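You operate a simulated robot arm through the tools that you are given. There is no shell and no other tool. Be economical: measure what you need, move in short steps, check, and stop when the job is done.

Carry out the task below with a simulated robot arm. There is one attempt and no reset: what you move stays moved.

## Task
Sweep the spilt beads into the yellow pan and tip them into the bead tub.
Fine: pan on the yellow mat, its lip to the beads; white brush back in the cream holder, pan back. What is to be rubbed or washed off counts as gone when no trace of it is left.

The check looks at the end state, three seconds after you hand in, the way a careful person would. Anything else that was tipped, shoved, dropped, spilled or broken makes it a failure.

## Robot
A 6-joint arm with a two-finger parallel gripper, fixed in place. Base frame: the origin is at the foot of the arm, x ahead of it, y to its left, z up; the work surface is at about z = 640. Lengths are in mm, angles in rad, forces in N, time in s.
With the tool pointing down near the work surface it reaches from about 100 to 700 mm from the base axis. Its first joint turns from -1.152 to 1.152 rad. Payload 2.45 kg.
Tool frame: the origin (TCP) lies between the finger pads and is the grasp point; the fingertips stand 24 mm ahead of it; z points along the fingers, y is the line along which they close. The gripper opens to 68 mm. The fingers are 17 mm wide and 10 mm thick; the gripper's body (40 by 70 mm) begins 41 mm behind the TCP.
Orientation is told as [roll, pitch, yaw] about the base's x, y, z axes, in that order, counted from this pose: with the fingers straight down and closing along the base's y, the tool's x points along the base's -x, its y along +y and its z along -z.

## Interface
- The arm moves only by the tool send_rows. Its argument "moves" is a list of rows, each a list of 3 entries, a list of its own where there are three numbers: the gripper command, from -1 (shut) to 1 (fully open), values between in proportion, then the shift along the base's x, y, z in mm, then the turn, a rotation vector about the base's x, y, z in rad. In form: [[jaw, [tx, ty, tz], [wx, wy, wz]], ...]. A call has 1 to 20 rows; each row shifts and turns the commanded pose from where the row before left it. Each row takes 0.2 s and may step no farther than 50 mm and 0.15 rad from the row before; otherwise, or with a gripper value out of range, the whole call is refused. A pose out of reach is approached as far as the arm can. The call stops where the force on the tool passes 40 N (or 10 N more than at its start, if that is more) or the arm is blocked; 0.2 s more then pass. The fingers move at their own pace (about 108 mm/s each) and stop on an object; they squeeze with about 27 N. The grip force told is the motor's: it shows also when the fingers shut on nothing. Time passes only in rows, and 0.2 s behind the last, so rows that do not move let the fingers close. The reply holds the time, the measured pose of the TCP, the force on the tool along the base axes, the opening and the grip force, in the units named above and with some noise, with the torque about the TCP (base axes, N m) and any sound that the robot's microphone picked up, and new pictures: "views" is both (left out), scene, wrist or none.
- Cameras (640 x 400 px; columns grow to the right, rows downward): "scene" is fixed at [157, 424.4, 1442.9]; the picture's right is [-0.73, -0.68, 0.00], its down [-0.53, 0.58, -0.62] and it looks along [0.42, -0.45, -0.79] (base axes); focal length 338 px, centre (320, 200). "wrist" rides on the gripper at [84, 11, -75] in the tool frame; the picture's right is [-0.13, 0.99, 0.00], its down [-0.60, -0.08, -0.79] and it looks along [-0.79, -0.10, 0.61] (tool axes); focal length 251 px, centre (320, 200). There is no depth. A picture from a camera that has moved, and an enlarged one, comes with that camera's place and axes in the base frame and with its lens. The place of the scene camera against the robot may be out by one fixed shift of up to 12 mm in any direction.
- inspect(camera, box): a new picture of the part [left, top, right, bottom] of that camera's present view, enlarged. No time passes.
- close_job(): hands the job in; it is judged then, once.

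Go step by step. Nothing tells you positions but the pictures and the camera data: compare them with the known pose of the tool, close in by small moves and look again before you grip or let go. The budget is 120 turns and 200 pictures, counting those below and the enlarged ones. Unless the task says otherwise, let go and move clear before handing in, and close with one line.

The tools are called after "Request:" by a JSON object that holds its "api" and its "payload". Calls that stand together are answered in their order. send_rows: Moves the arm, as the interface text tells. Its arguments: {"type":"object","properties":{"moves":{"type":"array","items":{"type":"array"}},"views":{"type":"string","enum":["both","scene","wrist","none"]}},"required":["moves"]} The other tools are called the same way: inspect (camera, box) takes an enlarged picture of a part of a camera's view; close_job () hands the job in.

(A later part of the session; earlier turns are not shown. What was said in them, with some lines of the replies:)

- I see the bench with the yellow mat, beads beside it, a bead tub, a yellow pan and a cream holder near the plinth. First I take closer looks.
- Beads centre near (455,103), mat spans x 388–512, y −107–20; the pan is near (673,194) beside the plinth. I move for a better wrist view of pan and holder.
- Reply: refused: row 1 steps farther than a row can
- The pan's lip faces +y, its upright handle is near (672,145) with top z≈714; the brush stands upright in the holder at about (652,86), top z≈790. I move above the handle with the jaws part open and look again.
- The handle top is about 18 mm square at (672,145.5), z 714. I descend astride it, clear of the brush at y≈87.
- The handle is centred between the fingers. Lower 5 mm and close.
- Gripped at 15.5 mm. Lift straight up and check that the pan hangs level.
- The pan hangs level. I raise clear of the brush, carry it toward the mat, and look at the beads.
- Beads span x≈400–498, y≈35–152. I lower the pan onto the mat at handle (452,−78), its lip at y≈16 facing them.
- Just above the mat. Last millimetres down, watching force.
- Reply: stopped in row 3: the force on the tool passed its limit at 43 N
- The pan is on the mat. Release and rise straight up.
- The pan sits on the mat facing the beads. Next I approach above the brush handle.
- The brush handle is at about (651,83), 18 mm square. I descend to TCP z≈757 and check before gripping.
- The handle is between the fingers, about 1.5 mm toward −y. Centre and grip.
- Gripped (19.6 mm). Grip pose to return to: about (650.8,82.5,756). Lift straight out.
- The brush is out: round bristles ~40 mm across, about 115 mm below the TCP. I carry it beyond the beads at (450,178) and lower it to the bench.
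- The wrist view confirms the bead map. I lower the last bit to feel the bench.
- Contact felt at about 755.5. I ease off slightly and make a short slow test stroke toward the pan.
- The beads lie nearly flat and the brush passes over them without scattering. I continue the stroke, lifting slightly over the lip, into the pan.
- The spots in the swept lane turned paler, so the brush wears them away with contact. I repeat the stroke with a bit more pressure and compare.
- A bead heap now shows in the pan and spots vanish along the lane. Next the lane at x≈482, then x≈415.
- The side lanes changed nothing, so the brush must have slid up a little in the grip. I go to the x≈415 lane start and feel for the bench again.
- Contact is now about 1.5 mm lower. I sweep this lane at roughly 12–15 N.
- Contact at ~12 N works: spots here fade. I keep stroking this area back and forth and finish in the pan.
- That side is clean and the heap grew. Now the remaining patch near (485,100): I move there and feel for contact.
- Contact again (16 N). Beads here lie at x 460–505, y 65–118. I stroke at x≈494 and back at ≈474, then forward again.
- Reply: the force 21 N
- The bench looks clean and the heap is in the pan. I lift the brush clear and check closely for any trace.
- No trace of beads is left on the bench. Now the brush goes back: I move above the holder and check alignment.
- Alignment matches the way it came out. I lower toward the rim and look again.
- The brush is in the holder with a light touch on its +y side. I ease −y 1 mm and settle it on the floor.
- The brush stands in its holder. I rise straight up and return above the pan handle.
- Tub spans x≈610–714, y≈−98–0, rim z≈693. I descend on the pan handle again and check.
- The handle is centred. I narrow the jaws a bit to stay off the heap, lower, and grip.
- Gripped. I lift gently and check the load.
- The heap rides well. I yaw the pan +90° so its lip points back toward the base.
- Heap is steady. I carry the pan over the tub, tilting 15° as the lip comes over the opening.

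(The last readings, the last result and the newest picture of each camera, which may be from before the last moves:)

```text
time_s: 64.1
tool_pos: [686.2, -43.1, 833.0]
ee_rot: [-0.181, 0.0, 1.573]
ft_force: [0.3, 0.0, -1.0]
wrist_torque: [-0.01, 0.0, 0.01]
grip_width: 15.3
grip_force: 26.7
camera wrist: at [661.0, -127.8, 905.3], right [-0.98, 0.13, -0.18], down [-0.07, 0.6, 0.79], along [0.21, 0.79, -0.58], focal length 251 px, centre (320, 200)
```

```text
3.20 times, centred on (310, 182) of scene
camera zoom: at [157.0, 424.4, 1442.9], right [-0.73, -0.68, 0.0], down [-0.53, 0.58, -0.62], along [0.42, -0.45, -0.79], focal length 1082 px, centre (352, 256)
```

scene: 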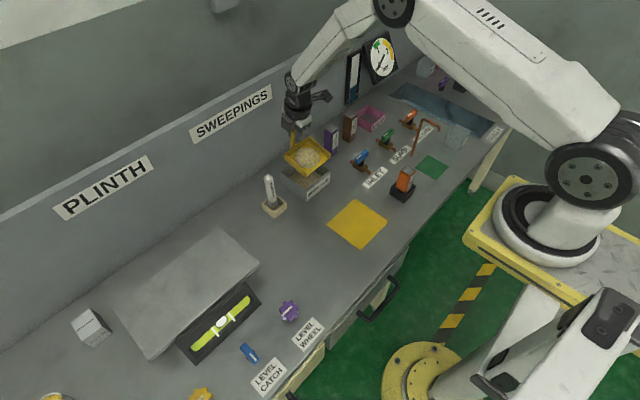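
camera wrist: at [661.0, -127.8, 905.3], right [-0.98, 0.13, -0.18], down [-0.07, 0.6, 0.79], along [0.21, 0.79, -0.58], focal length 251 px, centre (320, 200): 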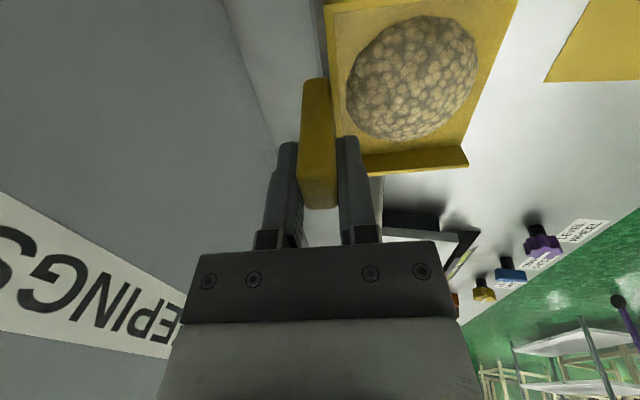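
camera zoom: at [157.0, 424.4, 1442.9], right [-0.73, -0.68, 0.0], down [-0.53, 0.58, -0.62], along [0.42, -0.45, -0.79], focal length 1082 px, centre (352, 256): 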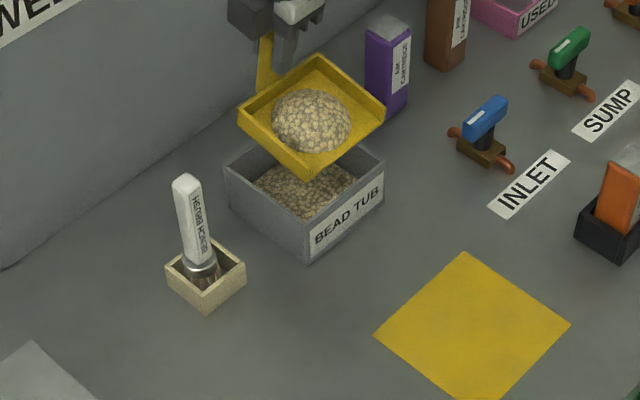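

The lip is just at the tub's near edge; I shift a little in and continue tilting with the lip held over the tub's centre.

Request:
{"api": "send_rows", "payload": {"moves": [[-1, [5, -1.5, -4], [0, -0.12, 0]], [-1, [5, -1.5, -4], [0, -0.12, 0]], [-1, [-2, 0, -4], [0, -0.14, 0]], [-1, [-7, 0, 0], [0, -0.14, 0]]]}}

Request:
{"api": "inspect", "payload": {"camera": "scene", "box": [230, 120, 390, 245]}}

```text
time_s: 65.1
tool_pos: [706.0, -44.3, 829.2]
ee_rot: [-0.518, -0.02, 1.582]
ft_force: [-0.1, -0.7, -0.5]
wrist_torque: [0.03, -0.02, 0.04]
grip_width: 15.5
grip_force: 27.1
out of reach, approached as far as the arm can: row 3, 4
camera wrist: at [658.9, -129.6, 885.6], right [-0.86, 0.13, -0.49], down [-0.33, 0.58, 0.74], along [0.38, 0.8, -0.46], focal length 251 px, centre (320, 200)
```

scene: 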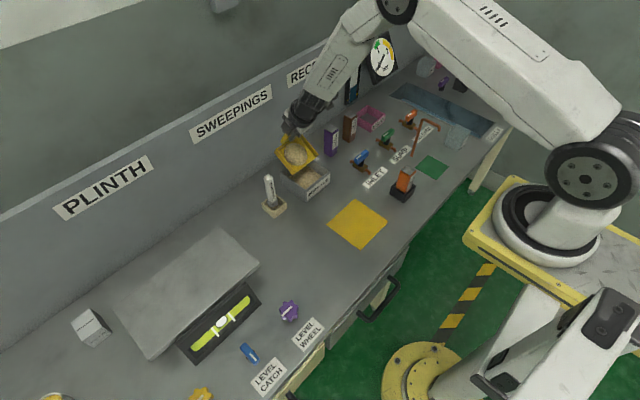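
wrist: 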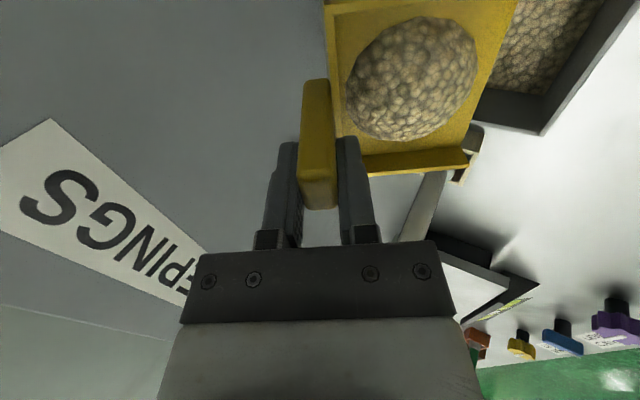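

```text
3.20 times, centred on (310, 182) of scene
camera zoom: at [157.0, 424.4, 1442.9], right [-0.73, -0.68, 0.0], down [-0.53, 0.58, -0.62], along [0.42, -0.45, -0.79], focal length 1082 px, centre (352, 256)
```

zoom: 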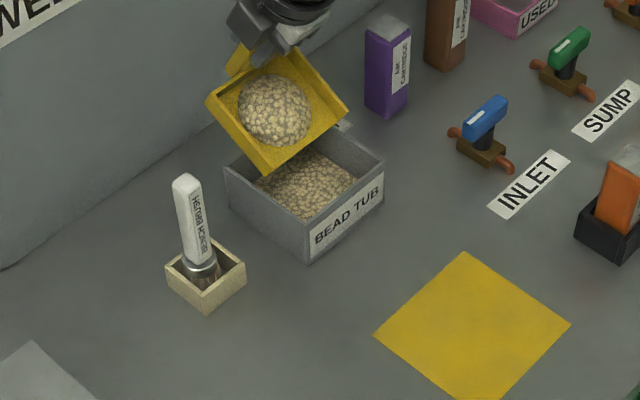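

The arm can't tilt further toward the base in this direction. I level the pan again and will pour with the lip toward +y instead.

Request:
{"api": "send_rows", "payload": {"moves": [[-1, [3, 0, 8], [0, 0.14, 0]], [-1, [0, 0, 8], [0, 0.14, 0]], [-1, [-8, 0, 10], [0, 0.12, 0]]], "views": "none"}}

```text
time_s: 65.9
tool_pos: [700.2, -38.6, 852.3]
ee_rot: [-0.182, -0.05, 1.583]
ft_force: [-0.3, 0.3, -0.6]
wrist_torque: [-0.02, -0.03, 0.01]
grip_width: 15.4
grip_force: 27.3
out of reach, approached as far as the arm can: row 1
```

Request:
{"api": "send_rows", "payload": {"moves": [[-1, [-15, -2, 8], [-0.05, 0.09, 0]], [-1, [-25, -2, 8], [0, 0.09, 0]], [-1, [-25, -10, 5], [0, 0, 0]], [-1, [-25, -15, 0], [0, 0, 0]]], "views": "none"}}

```text
time_s: 66.9
tool_pos: [611.1, -67.5, 872.8]
ee_rot: [-0.002, -0.004, 1.578]
ft_force: [0.0, 0.0, -0.8]
wrist_torque: [-0.01, 0.0, 0.0]
grip_width: 15.2
grip_force: 27.4
```

Now yaw back to about 0.2 rad so the lip points to +y, shifting to the −y side of the tub.

Request:
{"api": "send_rows", "payload": {"moves": [[-1, [0, -10, 0], [0, 0, -0.138]], [-1, [0, -10, 0], [0, 0, -0.138]], [-1, [0, -10, 0], [0, 0, -0.138]], [-1, [0, -10, 0], [0, 0, -0.138]], [-1, [0, -10, 0], [0, 0, -0.138]], [-1, [0, -5, 0], [0, 0, -0.138]], [-1, [5, 0, 0], [0, 0, -0.138]], [-1, [10, 0, 0], [0, 0, -0.138]], [-1, [10, 0, 0], [0, 0, -0.138]], [-1, [10, 0, 0], [0, 0, -0.138]]]}}

```text
time_s: 69.1
tool_pos: [645.0, -121.9, 872.4]
ee_rot: [-0.004, -0.003, 0.197]
ft_force: [-0.1, 0.4, 0.3]
wrist_torque: [-0.01, 0.01, 0.03]
grip_width: 15.7
grip_force: 26.7
camera wrist: at [560.1, -127.6, 946.4], right [-0.07, 1.0, 0.0], down [0.6, 0.04, 0.8], along [0.79, 0.05, -0.61], focal length 251 px, centre (320, 200)
```

scene: 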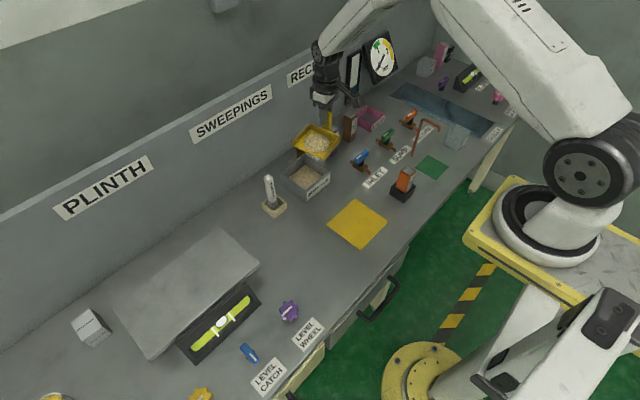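
wrist: 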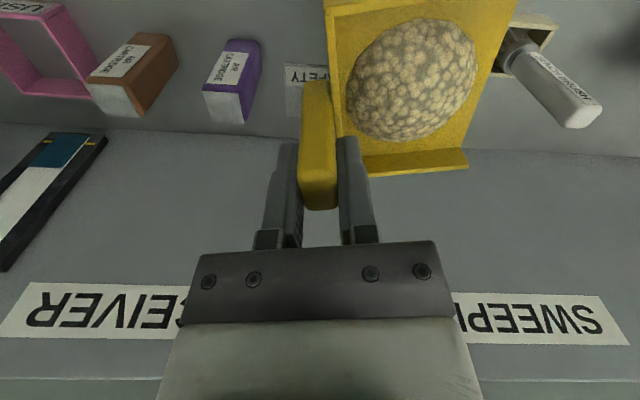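

Request:
{"api": "send_rows", "payload": {"moves": [[-1, [9, 2, -12], [-0.118, -0.0236, 0]], [-1, [9, 2, -12], [-0.118, -0.0236, 0]], [-1, [9, 3, -12], [-0.118, -0.0236, 0]]], "views": "none"}}

Request:
{"api": "inspect", "payload": {"camera": "scene", "box": [230, 110, 390, 235]}}

```text
time_s: 69.9
tool_pos: [671.0, -114.9, 838.6]
ee_rot: [-0.365, -0.001, 0.201]
ft_force: [-0.1, -0.4, -1.5]
wrist_torque: [0.0, 0.0, 0.02]
grip_width: 15.6
grip_force: 27.0
```

```text
3.20 times, centred on (310, 172) of scene
camera zoom: at [157.0, 424.4, 1442.9], right [-0.73, -0.68, 0.0], down [-0.53, 0.58, -0.62], along [0.42, -0.45, -0.79], focal length 1082 px, centre (352, 288)
```

zoom: 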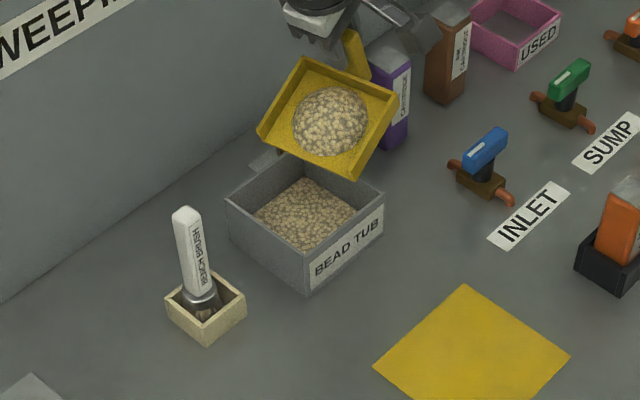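

The lip is over the tub and this lean works. I continue tilting with the lip kept over the centre.

Request:
{"api": "send_rows", "payload": {"moves": [[-1, [-2, 11, -13], [-0.137, -0.0275, 0]], [-1, [-2, 14, -2], [-0.137, -0.0275, 0]], [-1, [-3, 15, 2], [-0.137, -0.0275, 0]]], "views": "none"}}

Request:
{"api": "inspect", "payload": {"camera": "scene", "box": [230, 110, 390, 235]}}

```text
time_s: 70.7
tool_pos: [664.9, -76.4, 824.9]
ee_rot: [-0.786, -0.001, 0.2]
ft_force: [0.8, 0.6, -1.0]
wrist_torque: [0.04, 0.05, 0.0]
grip_width: 15.3
grip_force: 26.9
```

```text
3.20 times, centred on (310, 172) of scene
camera zoom: at [157.0, 424.4, 1442.9], right [-0.73, -0.68, 0.0], down [-0.53, 0.58, -0.62], along [0.42, -0.45, -0.79], focal length 1082 px, centre (352, 288)
```

zoom: 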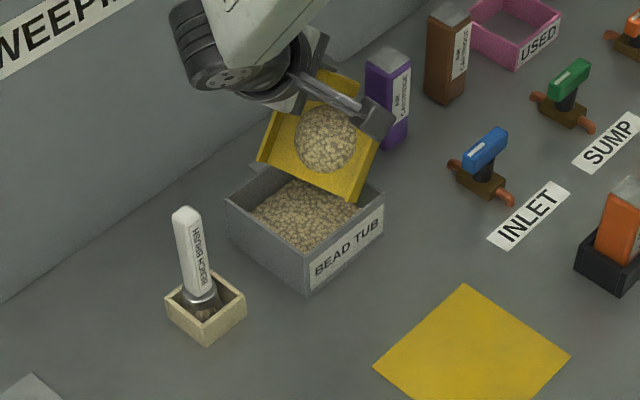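

Request:
{"api": "send_rows", "payload": {"moves": [[-1, [-3, 15, 2], [-0.137, -0.0275, 0]]], "views": "none"}}

Request:
{"api": "inspect", "payload": {"camera": "scene", "box": [230, 110, 390, 235]}}

```text
time_s: 71.1
tool_pos: [660.2, -60.9, 827.2]
ee_rot: [-0.923, 0.0, 0.2]
ft_force: [-0.5, -0.1, -0.8]
wrist_torque: [-0.01, -0.01, -0.02]
grip_width: 15.4
grip_force: 26.8
```

```text
3.20 times, centred on (310, 172) of scene
camera zoom: at [157.0, 424.4, 1442.9], right [-0.73, -0.68, 0.0], down [-0.53, 0.58, -0.62], along [0.42, -0.45, -0.79], focal length 1082 px, centre (352, 288)
```

zoom: 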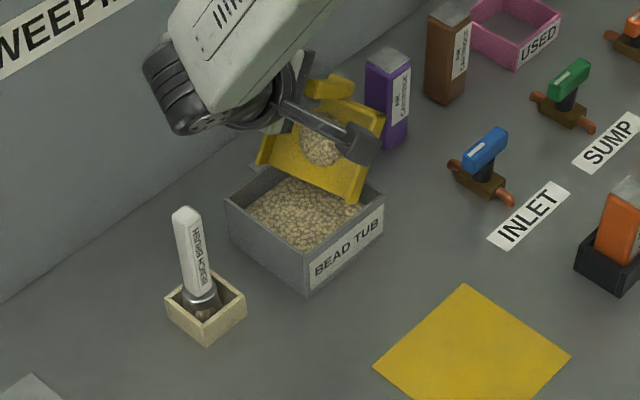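

Beads are pouring into the tub. I shift a touch +x, tilt slightly more and wait.

Request:
{"api": "send_rows", "payload": {"moves": [[-1, [4, 0, 0], [0, 0, 0]], [-1, [0, 0, 0], [0, 0, 0]], [-1, [0, 0, 0], [0, 0, 0]], [-1, [-2, 12, 1], [-0.12, -0.024, 0]], [-1, [0, 0, 0], [0, 0, 0]], [-1, [0, 0, 0], [0, 0, 0]], [-1, [0, 0, 0], [0, 0, 0]]]}}

Request:
{"api": "inspect", "payload": {"camera": "scene", "box": [230, 110, 390, 235]}}

```text
time_s: 72.7
tool_pos: [664.3, -48.5, 826.7]
ee_rot: [-1.046, -0.002, 0.202]
ft_force: [0.2, 0.8, -0.4]
wrist_torque: [0.01, 0.0, -0.04]
grip_width: 15.2
grip_force: 27.1
camera wrist: at [567.2, 3.6, 853.8], right [0.03, 0.51, -0.86], down [0.46, 0.75, 0.47], along [0.89, -0.41, -0.22], focal length 251 px, centre (320, 200)
```

scene: 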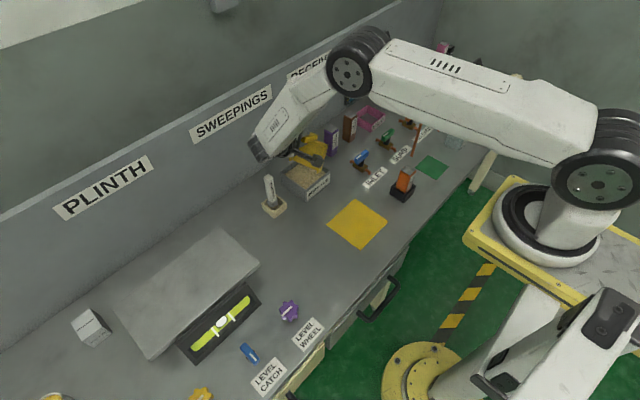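
wrist: 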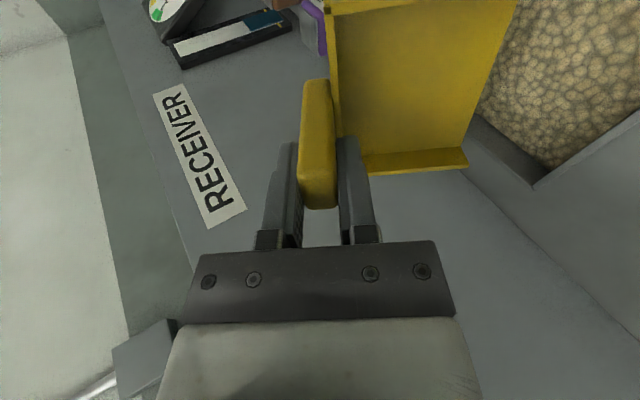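

```text
3.20 times, centred on (310, 172) of scene
camera zoom: at [157.0, 424.4, 1442.9], right [-0.73, -0.68, 0.0], down [-0.53, 0.58, -0.62], along [0.42, -0.45, -0.79], focal length 1082 px, centre (352, 288)
```

zoom: 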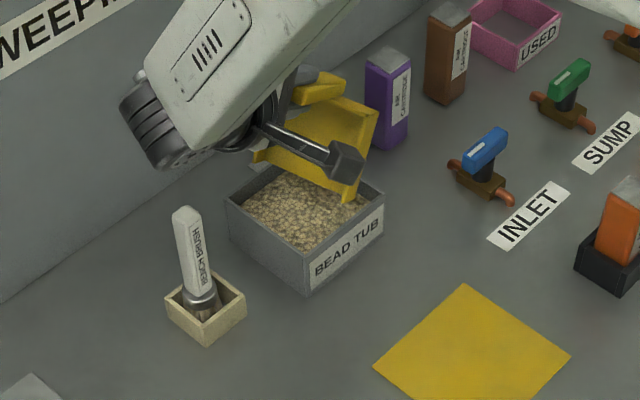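

The pan is empty and the tub fuller. I reverse the motion to level the pan, raising clear of the tub.

Request:
{"api": "send_rows", "payload": {"moves": [[-1, [0, -12, 8], [0.124, 0.025, 0]], [-1, [0, -15, 5], [0.137, 0.0275, 0]], [-1, [2, -15, 5], [0.137, 0.0275, 0]], [-1, [2, -14, 5], [0.137, 0.0275, 0]], [-1, [0, -11, 10], [0.137, 0.0275, 0]], [-1, [-9, -3, 10], [0.118, 0.0236, 0]], [-1, [-9, -2, 10], [0.118, 0.0236, 0]], [-1, [-9, -2, 10], [0.118, 0.0236, 0]], [-1, [-20, 0, 0], [0.134, 0.0268, 0]], [-1, [-20, 0, 0], [0, 0, -0.1]], [-1, [-20, 0, 0], [0, 0, -0.1]]]}}

Request:
{"api": "inspect", "payload": {"camera": "scene", "box": [230, 110, 390, 235]}}

```text
time_s: 75.1
tool_pos: [580.4, -122.7, 889.8]
ee_rot: [0.138, -0.004, -0.001]
ft_force: [0.5, -0.5, -0.7]
wrist_torque: [-0.01, -0.04, -0.03]
grip_width: 15.7
grip_force: 27.1
camera wrist: at [496.9, -121.8, 963.6], right [0.13, 0.98, 0.14], down [0.6, -0.19, 0.78], along [0.79, -0.02, -0.61], focal length 251 px, centre (320, 200)
```

scene: 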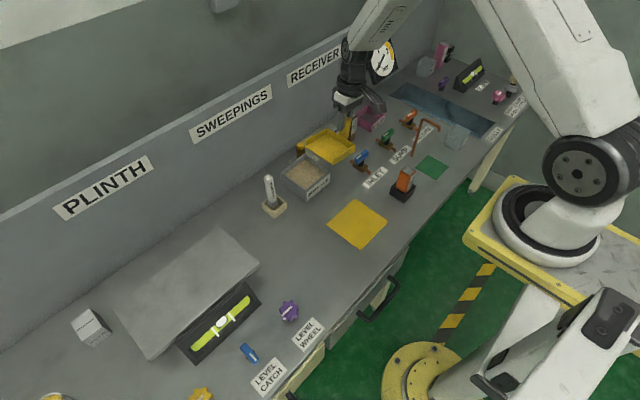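
wrist: 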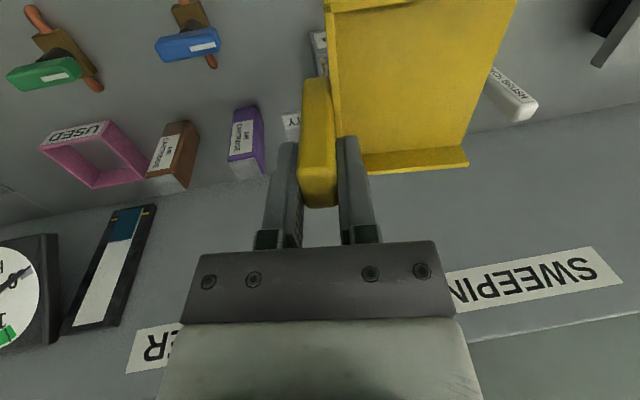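

```text
3.20 times, centred on (310, 172) of scene
camera zoom: at [157.0, 424.4, 1442.9], right [-0.73, -0.68, 0.0], down [-0.53, 0.58, -0.62], along [0.42, -0.45, -0.79], focal length 1082 px, centre (352, 288)
```

zoom: 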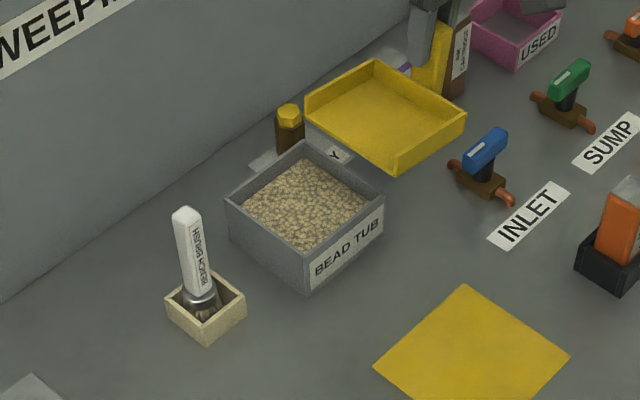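

All beads are in the tub with nothing outside. I level the pan and take it back by the route it came.

Request:
{"api": "send_rows", "payload": {"moves": [[-1, [-30, 0, 0], [-0.138, 0, 0]], [-1, [-35, 0, 0], [0, 0, 0]], [-1, [-35, 10, 0], [0, 0, 0]], [-1, [-20, 40, 0], [0, 0, 0]], [-1, [0, 45, 0], [0, 0, 0]], [-1, [0, 45, 0], [0, 0, 0]], [-1, [0, 45, 0], [0, 0, 0]], [-1, [0, 45, 0], [0, 0, 0]], [-1, [0, 39, 0], [0, 0, 0]], [-1, [40, 0, 0], [0, 0, 0]], [-1, [40, 0, 0], [0, 0, 0]], [-1, [40, 0, 0], [0, 0, 0]], [-1, [40, 0, 0], [0, 0, 0]], [-1, [40, 0, -8], [0, 0, 0]]]}}

```text
time_s: 78.1
tool_pos: [660.3, 148.6, 880.7]
ee_rot: [-0.001, 0.0, 0.001]
ft_force: [-1.4, -0.7, -0.7]
wrist_torque: [-0.02, 0.0, 0.02]
grip_width: 15.3
grip_force: 27.3
camera wrist: at [575.9, 160.0, 954.1], right [0.13, 0.99, 0.0], down [0.6, -0.08, 0.79], along [0.79, -0.1, -0.61], focal length 251 px, centre (320, 200)
```

scene: 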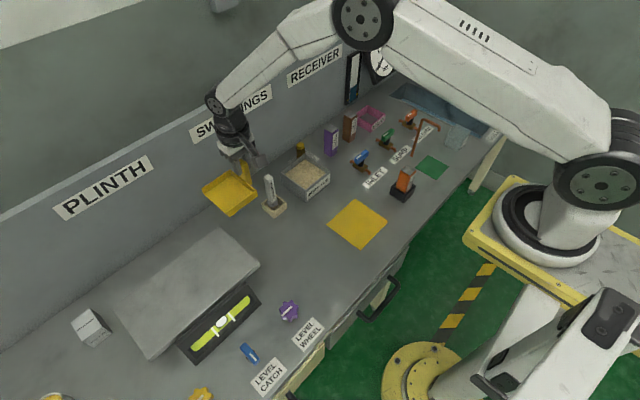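
wrist: 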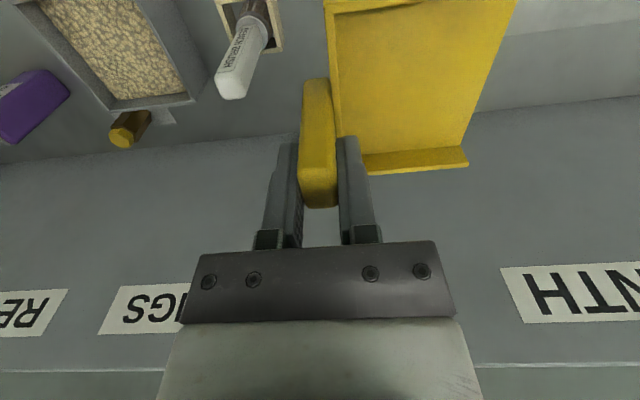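

Request:
{"api": "send_rows", "payload": {"moves": [[-1, [13, -2.3, -10], [0, 0, 0]], [-1, [0, 0, -40], [0, 0, 0]], [-1, [0, 0, -45], [0, 0, 0]], [-1, [0, 0, -40], [0, 0, 0]], [-1, [0, 0, -26], [0, 0, 0]], [-1, [0, 0, -5], [0, 0, 0]]]}}

Request:
{"api": "inspect", "payload": {"camera": "scene", "box": [210, 160, 338, 260]}}

```text
time_s: 79.5
tool_pos: [673.9, 143.7, 714.6]
ee_rot: [0.0, -0.004, 0.0]
ft_force: [0.5, -0.3, -1.1]
wrist_torque: [-0.03, -0.01, -0.03]
grip_width: 15.6
grip_force: 26.8
camera wrist: at [590.1, 154.8, 788.9], right [0.13, 0.99, 0.0], down [0.6, -0.08, 0.8], along [0.79, -0.1, -0.61], focal length 251 px, centre (320, 200)
```

scene: 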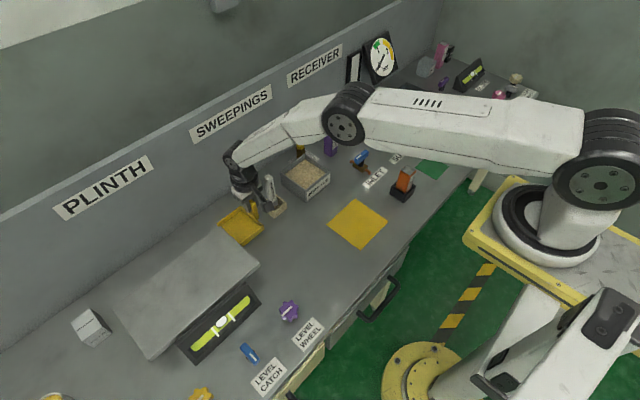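
wrist: 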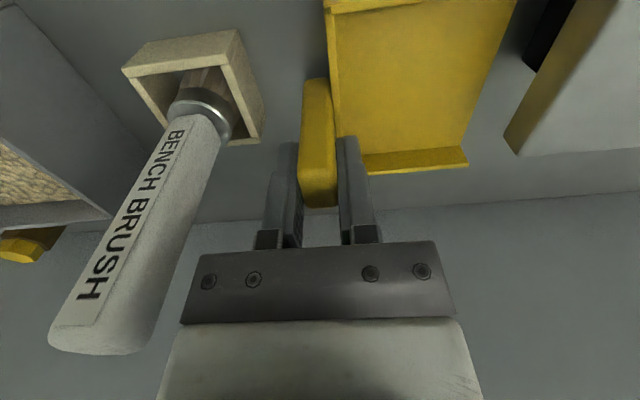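

```text
4.00 times, centred on (274, 210) of scene
camera zoom: at [157.0, 424.4, 1442.9], right [-0.73, -0.68, 0.0], down [-0.53, 0.58, -0.62], along [0.42, -0.45, -0.79], focal length 1353 px, centre (504, 160)
```

zoom: 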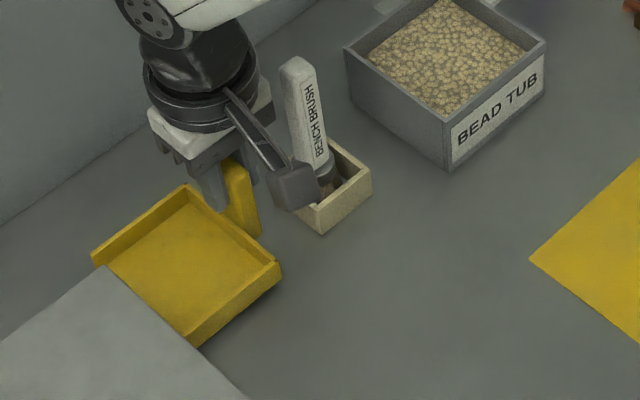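

Nearly home; y +1.5, then down the last millimetres by feel.

Request:
{"api": "send_rows", "payload": {"moves": [[-1, [0, 1.5, -5], [0, 0, 0]], [-1, [0, 0, -3], [0, 0, 0]]], "views": "none"}}

Request:
{"api": "send_rows", "payload": {"moves": [[-1, [0, 0, -1], [0, 0, 0]]], "views": "none"}}

Request:
{"api": "send_rows", "payload": {"moves": [[-1, [0, 0, -1], [0, 0, 0]]], "views": "none"}}

```text
time_s: 80.1
tool_pos: [674.6, 145.7, 708.1]
ee_rot: [0.0, -0.005, 0.0]
ft_force: [0.1, -0.3, 0.6]
wrist_torque: [-0.03, 0.03, 0.01]
grip_width: 15.1
grip_force: 26.7
```

```text
time_s: 80.5
tool_pos: [674.0, 144.3, 706.7]
ee_rot: [-0.001, -0.003, 0.0]
ft_force: [0.2, -1.0, -0.3]
wrist_torque: [-0.02, 0.0, 0.0]
grip_width: 15.3
grip_force: 27.1
```

```text
time_s: 80.9
tool_pos: [675.2, 146.5, 705.9]
ee_rot: [0.0, -0.004, 0.0]
ft_force: [-0.7, -0.7, -1.0]
wrist_torque: [-0.01, -0.02, -0.02]
grip_width: 15.4
grip_force: 26.9
```

Request:
{"api": "send_rows", "payload": {"moves": [[-1, [-0.5, 0, -1], [0, 0, 0]]], "views": "none"}}

Request:
{"api": "send_rows", "payload": {"moves": [[-1, [0, 0, -1], [0, 0, 0]]], "views": "none"}}

Request:
{"api": "inspect", "payload": {"camera": "scene", "box": [210, 160, 338, 260]}}

```text
time_s: 81.3
tool_pos: [674.6, 146.1, 705.7]
ee_rot: [-0.001, -0.002, 0.0]
ft_force: [-1.0, -1.1, 5.7]
wrist_torque: [0.03, 0.4, 0.08]
grip_width: 15.6
grip_force: 27.2
```

```text
time_s: 81.7
tool_pos: [675.2, 145.9, 705.5]
ee_rot: [0.002, -0.005, 0.001]
ft_force: [-5.9, -0.4, 17.4]
wrist_torque: [0.02, 0.38, 0.01]
grip_width: 15.5
grip_force: 26.9
```

```text
4.00 times, centred on (274, 210) of scene
camera zoom: at [156.5, 424.3, 1443.0], right [-0.73, -0.68, 0.0], down [-0.53, 0.58, -0.62], along [0.42, -0.45, -0.79], focal length 1353 px, centre (504, 160)
```

zoom: 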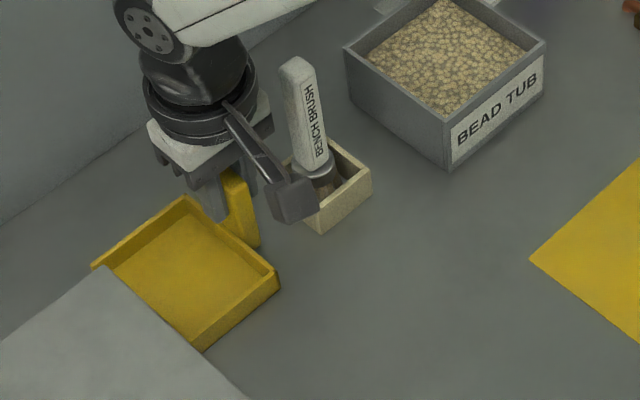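

On the bench, about 2 mm off its original spot. I nudge it (lifted slightly), set it down, and release.

Request:
{"api": "send_rows", "payload": {"moves": [[-1, [0, 0, 2.5], [0, 0, 0]], [-1, [-1.5, -1.2, 0], [0, 0, 0]], [-1, [0, 0, -1.6], [0, 0, 0]]], "views": "none"}}

Request:
{"api": "send_rows", "payload": {"moves": [[-1, [0, 0, -0.6], [0, 0, 0]]], "views": "none"}}

```text
time_s: 82.5
tool_pos: [672.7, 144.2, 705.2]
ee_rot: [0.0, -0.003, 0.0]
ft_force: [-2.0, -1.1, 2.8]
wrist_torque: [0.01, -0.1, -0.02]
grip_width: 15.3
grip_force: 26.7
```

```text
time_s: 82.9
tool_pos: [672.1, 144.8, 705.6]
ee_rot: [0.0, -0.004, 0.001]
ft_force: [-3.1, -0.3, 10.6]
wrist_torque: [-0.01, -0.11, 0.0]
grip_width: 15.3
grip_force: 27.1
```

Request:
{"api": "send_rows", "payload": {"moves": [[0.1, [0, 0, 0], [0, 0, 0]], [0.1, [0, 0, 0], [0, 0, 0]], [0.1, [0, 0, 15], [0, 0, 0]], [0.1, [0, 0, 30], [0, 0, 0]], [0.1, [0, 0, 45], [0, 0, 0]], [0.1, [0, 0, 45], [0, 0, 0]], [0.1, [0, 0, 40], [0, 0, 0]], [0.1, [-45, 0, 10], [0, 0, 0]], [0.1, [-45, 0, 10], [0, 0, 0]], [0.1, [-45, 15, 10], [0, 0, 0]], [0.1, [-45, 15, 0], [0, 0, 0]], [0.1, [-40, 15, 0], [0, 0, 0]]]}}

Request:
{"api": "inspect", "payload": {"camera": "scene", "box": [210, 130, 402, 280]}}

Request:
{"api": "inspect", "payload": {"camera": "wrist", "box": [100, 0, 420, 200]}}

```text
time_s: 85.5
tool_pos: [453.1, 190.1, 910.8]
ee_rot: [0.001, -0.002, 0.001]
ft_force: [-0.5, -0.1, 0.4]
wrist_torque: [-0.01, 0.0, -0.03]
grip_width: 37.3
grip_force: 0.1
camera wrist: at [368.7, 201.6, 983.3], right [0.13, 0.99, 0.0], down [0.6, -0.08, 0.8], along [0.79, -0.1, -0.61], focal length 251 px, centre (320, 200)
```

scene: 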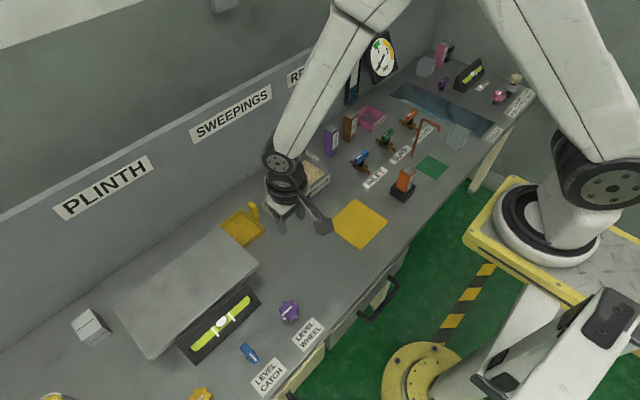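
wrist: 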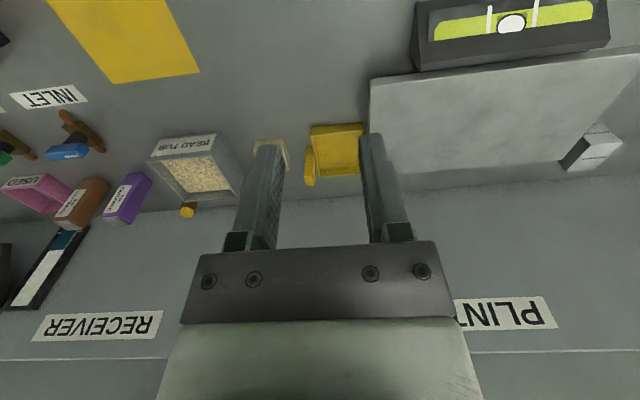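

```text
2.67 times, centred on (306, 205) of scene
camera zoom: at [157.0, 424.4, 1442.9], right [-0.73, -0.68, 0.0], down [-0.53, 0.58, -0.62], along [0.42, -0.45, -0.79], focal length 902 px, centre (357, 187)
```

zoom: 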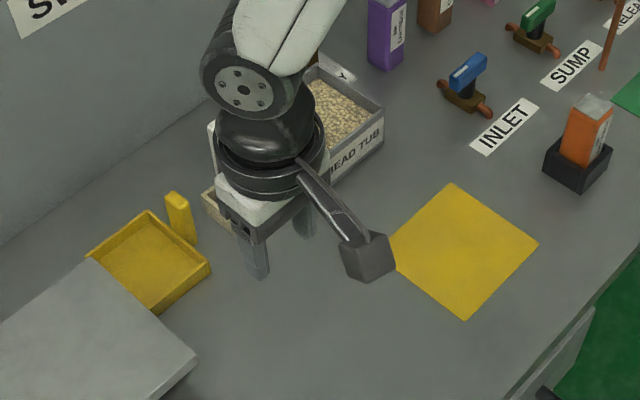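

```text
2.00 times, centred on (260, 100) of wrist
camera zoom: at [368.7, 201.6, 983.3], right [0.13, 0.99, 0.0], down [0.6, -0.08, 0.8], along [0.79, -0.1, -0.61], focal length 503 px, centre (440, 400)
```

zoom: 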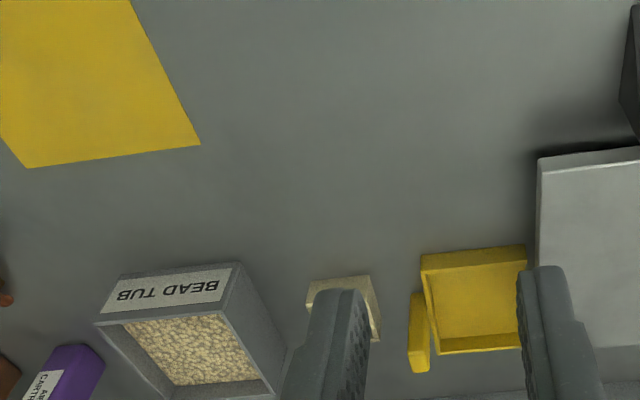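

Pan is home. I move the arm aside for a last unobstructed look.

Request:
{"api": "send_rows", "payload": {"moves": [[0.1, [-10, 35, 30], [0, 0, 0]], [0.1, [-10, 40, 20], [0, 0, 0]], [0.1, [-10, 45, 0], [0, 0, 0]]], "views": "wrist"}}

Request:
{"api": "inspect", "payload": {"camera": "scene", "box": [210, 130, 402, 280]}}

Request:
{"api": "inspect", "payload": {"camera": "scene", "box": [250, 140, 346, 215]}}

```text
time_s: 86.3
tool_pos: [423.5, 309.9, 962.8]
ee_rot: [0.001, -0.003, -0.003]
ft_force: [0.6, -0.4, 1.2]
wrist_torque: [-0.02, 0.03, -0.02]
grip_width: 37.3
grip_force: 0.0
camera wrist: at [338.5, 321.7, 1035.8], right [0.13, 0.99, 0.0], down [0.6, -0.08, 0.8], along [0.79, -0.1, -0.61], focal length 251 px, centre (320, 200)
```

wrist: 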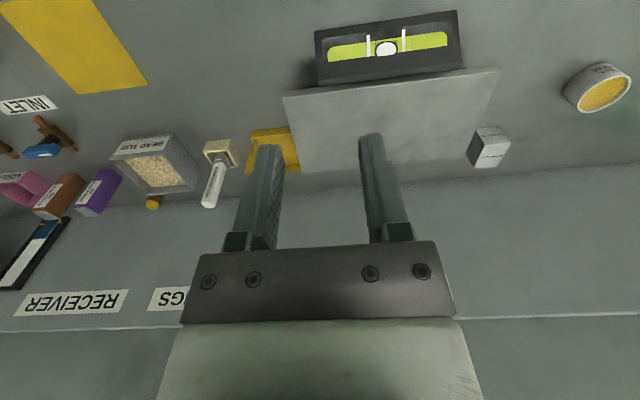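

```text
2.67 times, centred on (306, 205) of scene
camera zoom: at [157.0, 424.4, 1442.9], right [-0.73, -0.68, 0.0], down [-0.53, 0.58, -0.62], along [0.42, -0.45, -0.79], focal length 902 px, centre (357, 187)
```

zoom: 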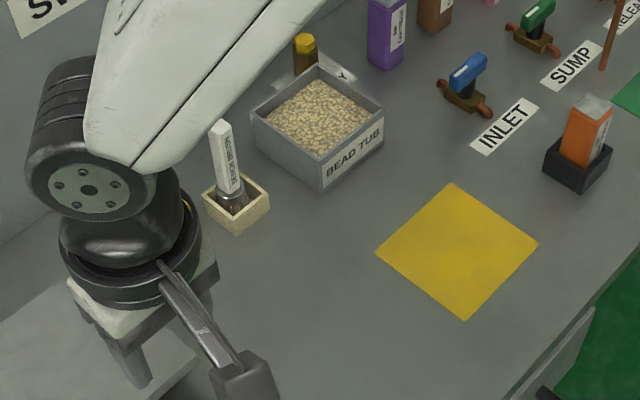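

```text
5.33 times, centred on (298, 178) of scene
camera zoom: at [157.0, 424.4, 1442.9], right [-0.73, -0.68, 0.0], down [-0.53, 0.58, -0.62], along [0.42, -0.45, -0.79], focal length 1804 px, centre (437, 320)
```

zoom: 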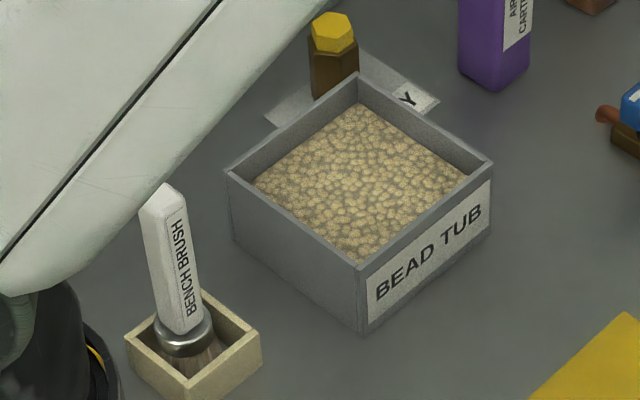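

The bench is clean, the beads are in the tub, the brush stands in its holder and the pan is back. The arm is clear, so I hand in.

Request:
{"api": "close_job", "payload": {}}

```text
The job is handed in.
```

The spilt beads are swept up and tipped into the bead tub, the white brush is back in the cream holder, and the pan is back in its place.
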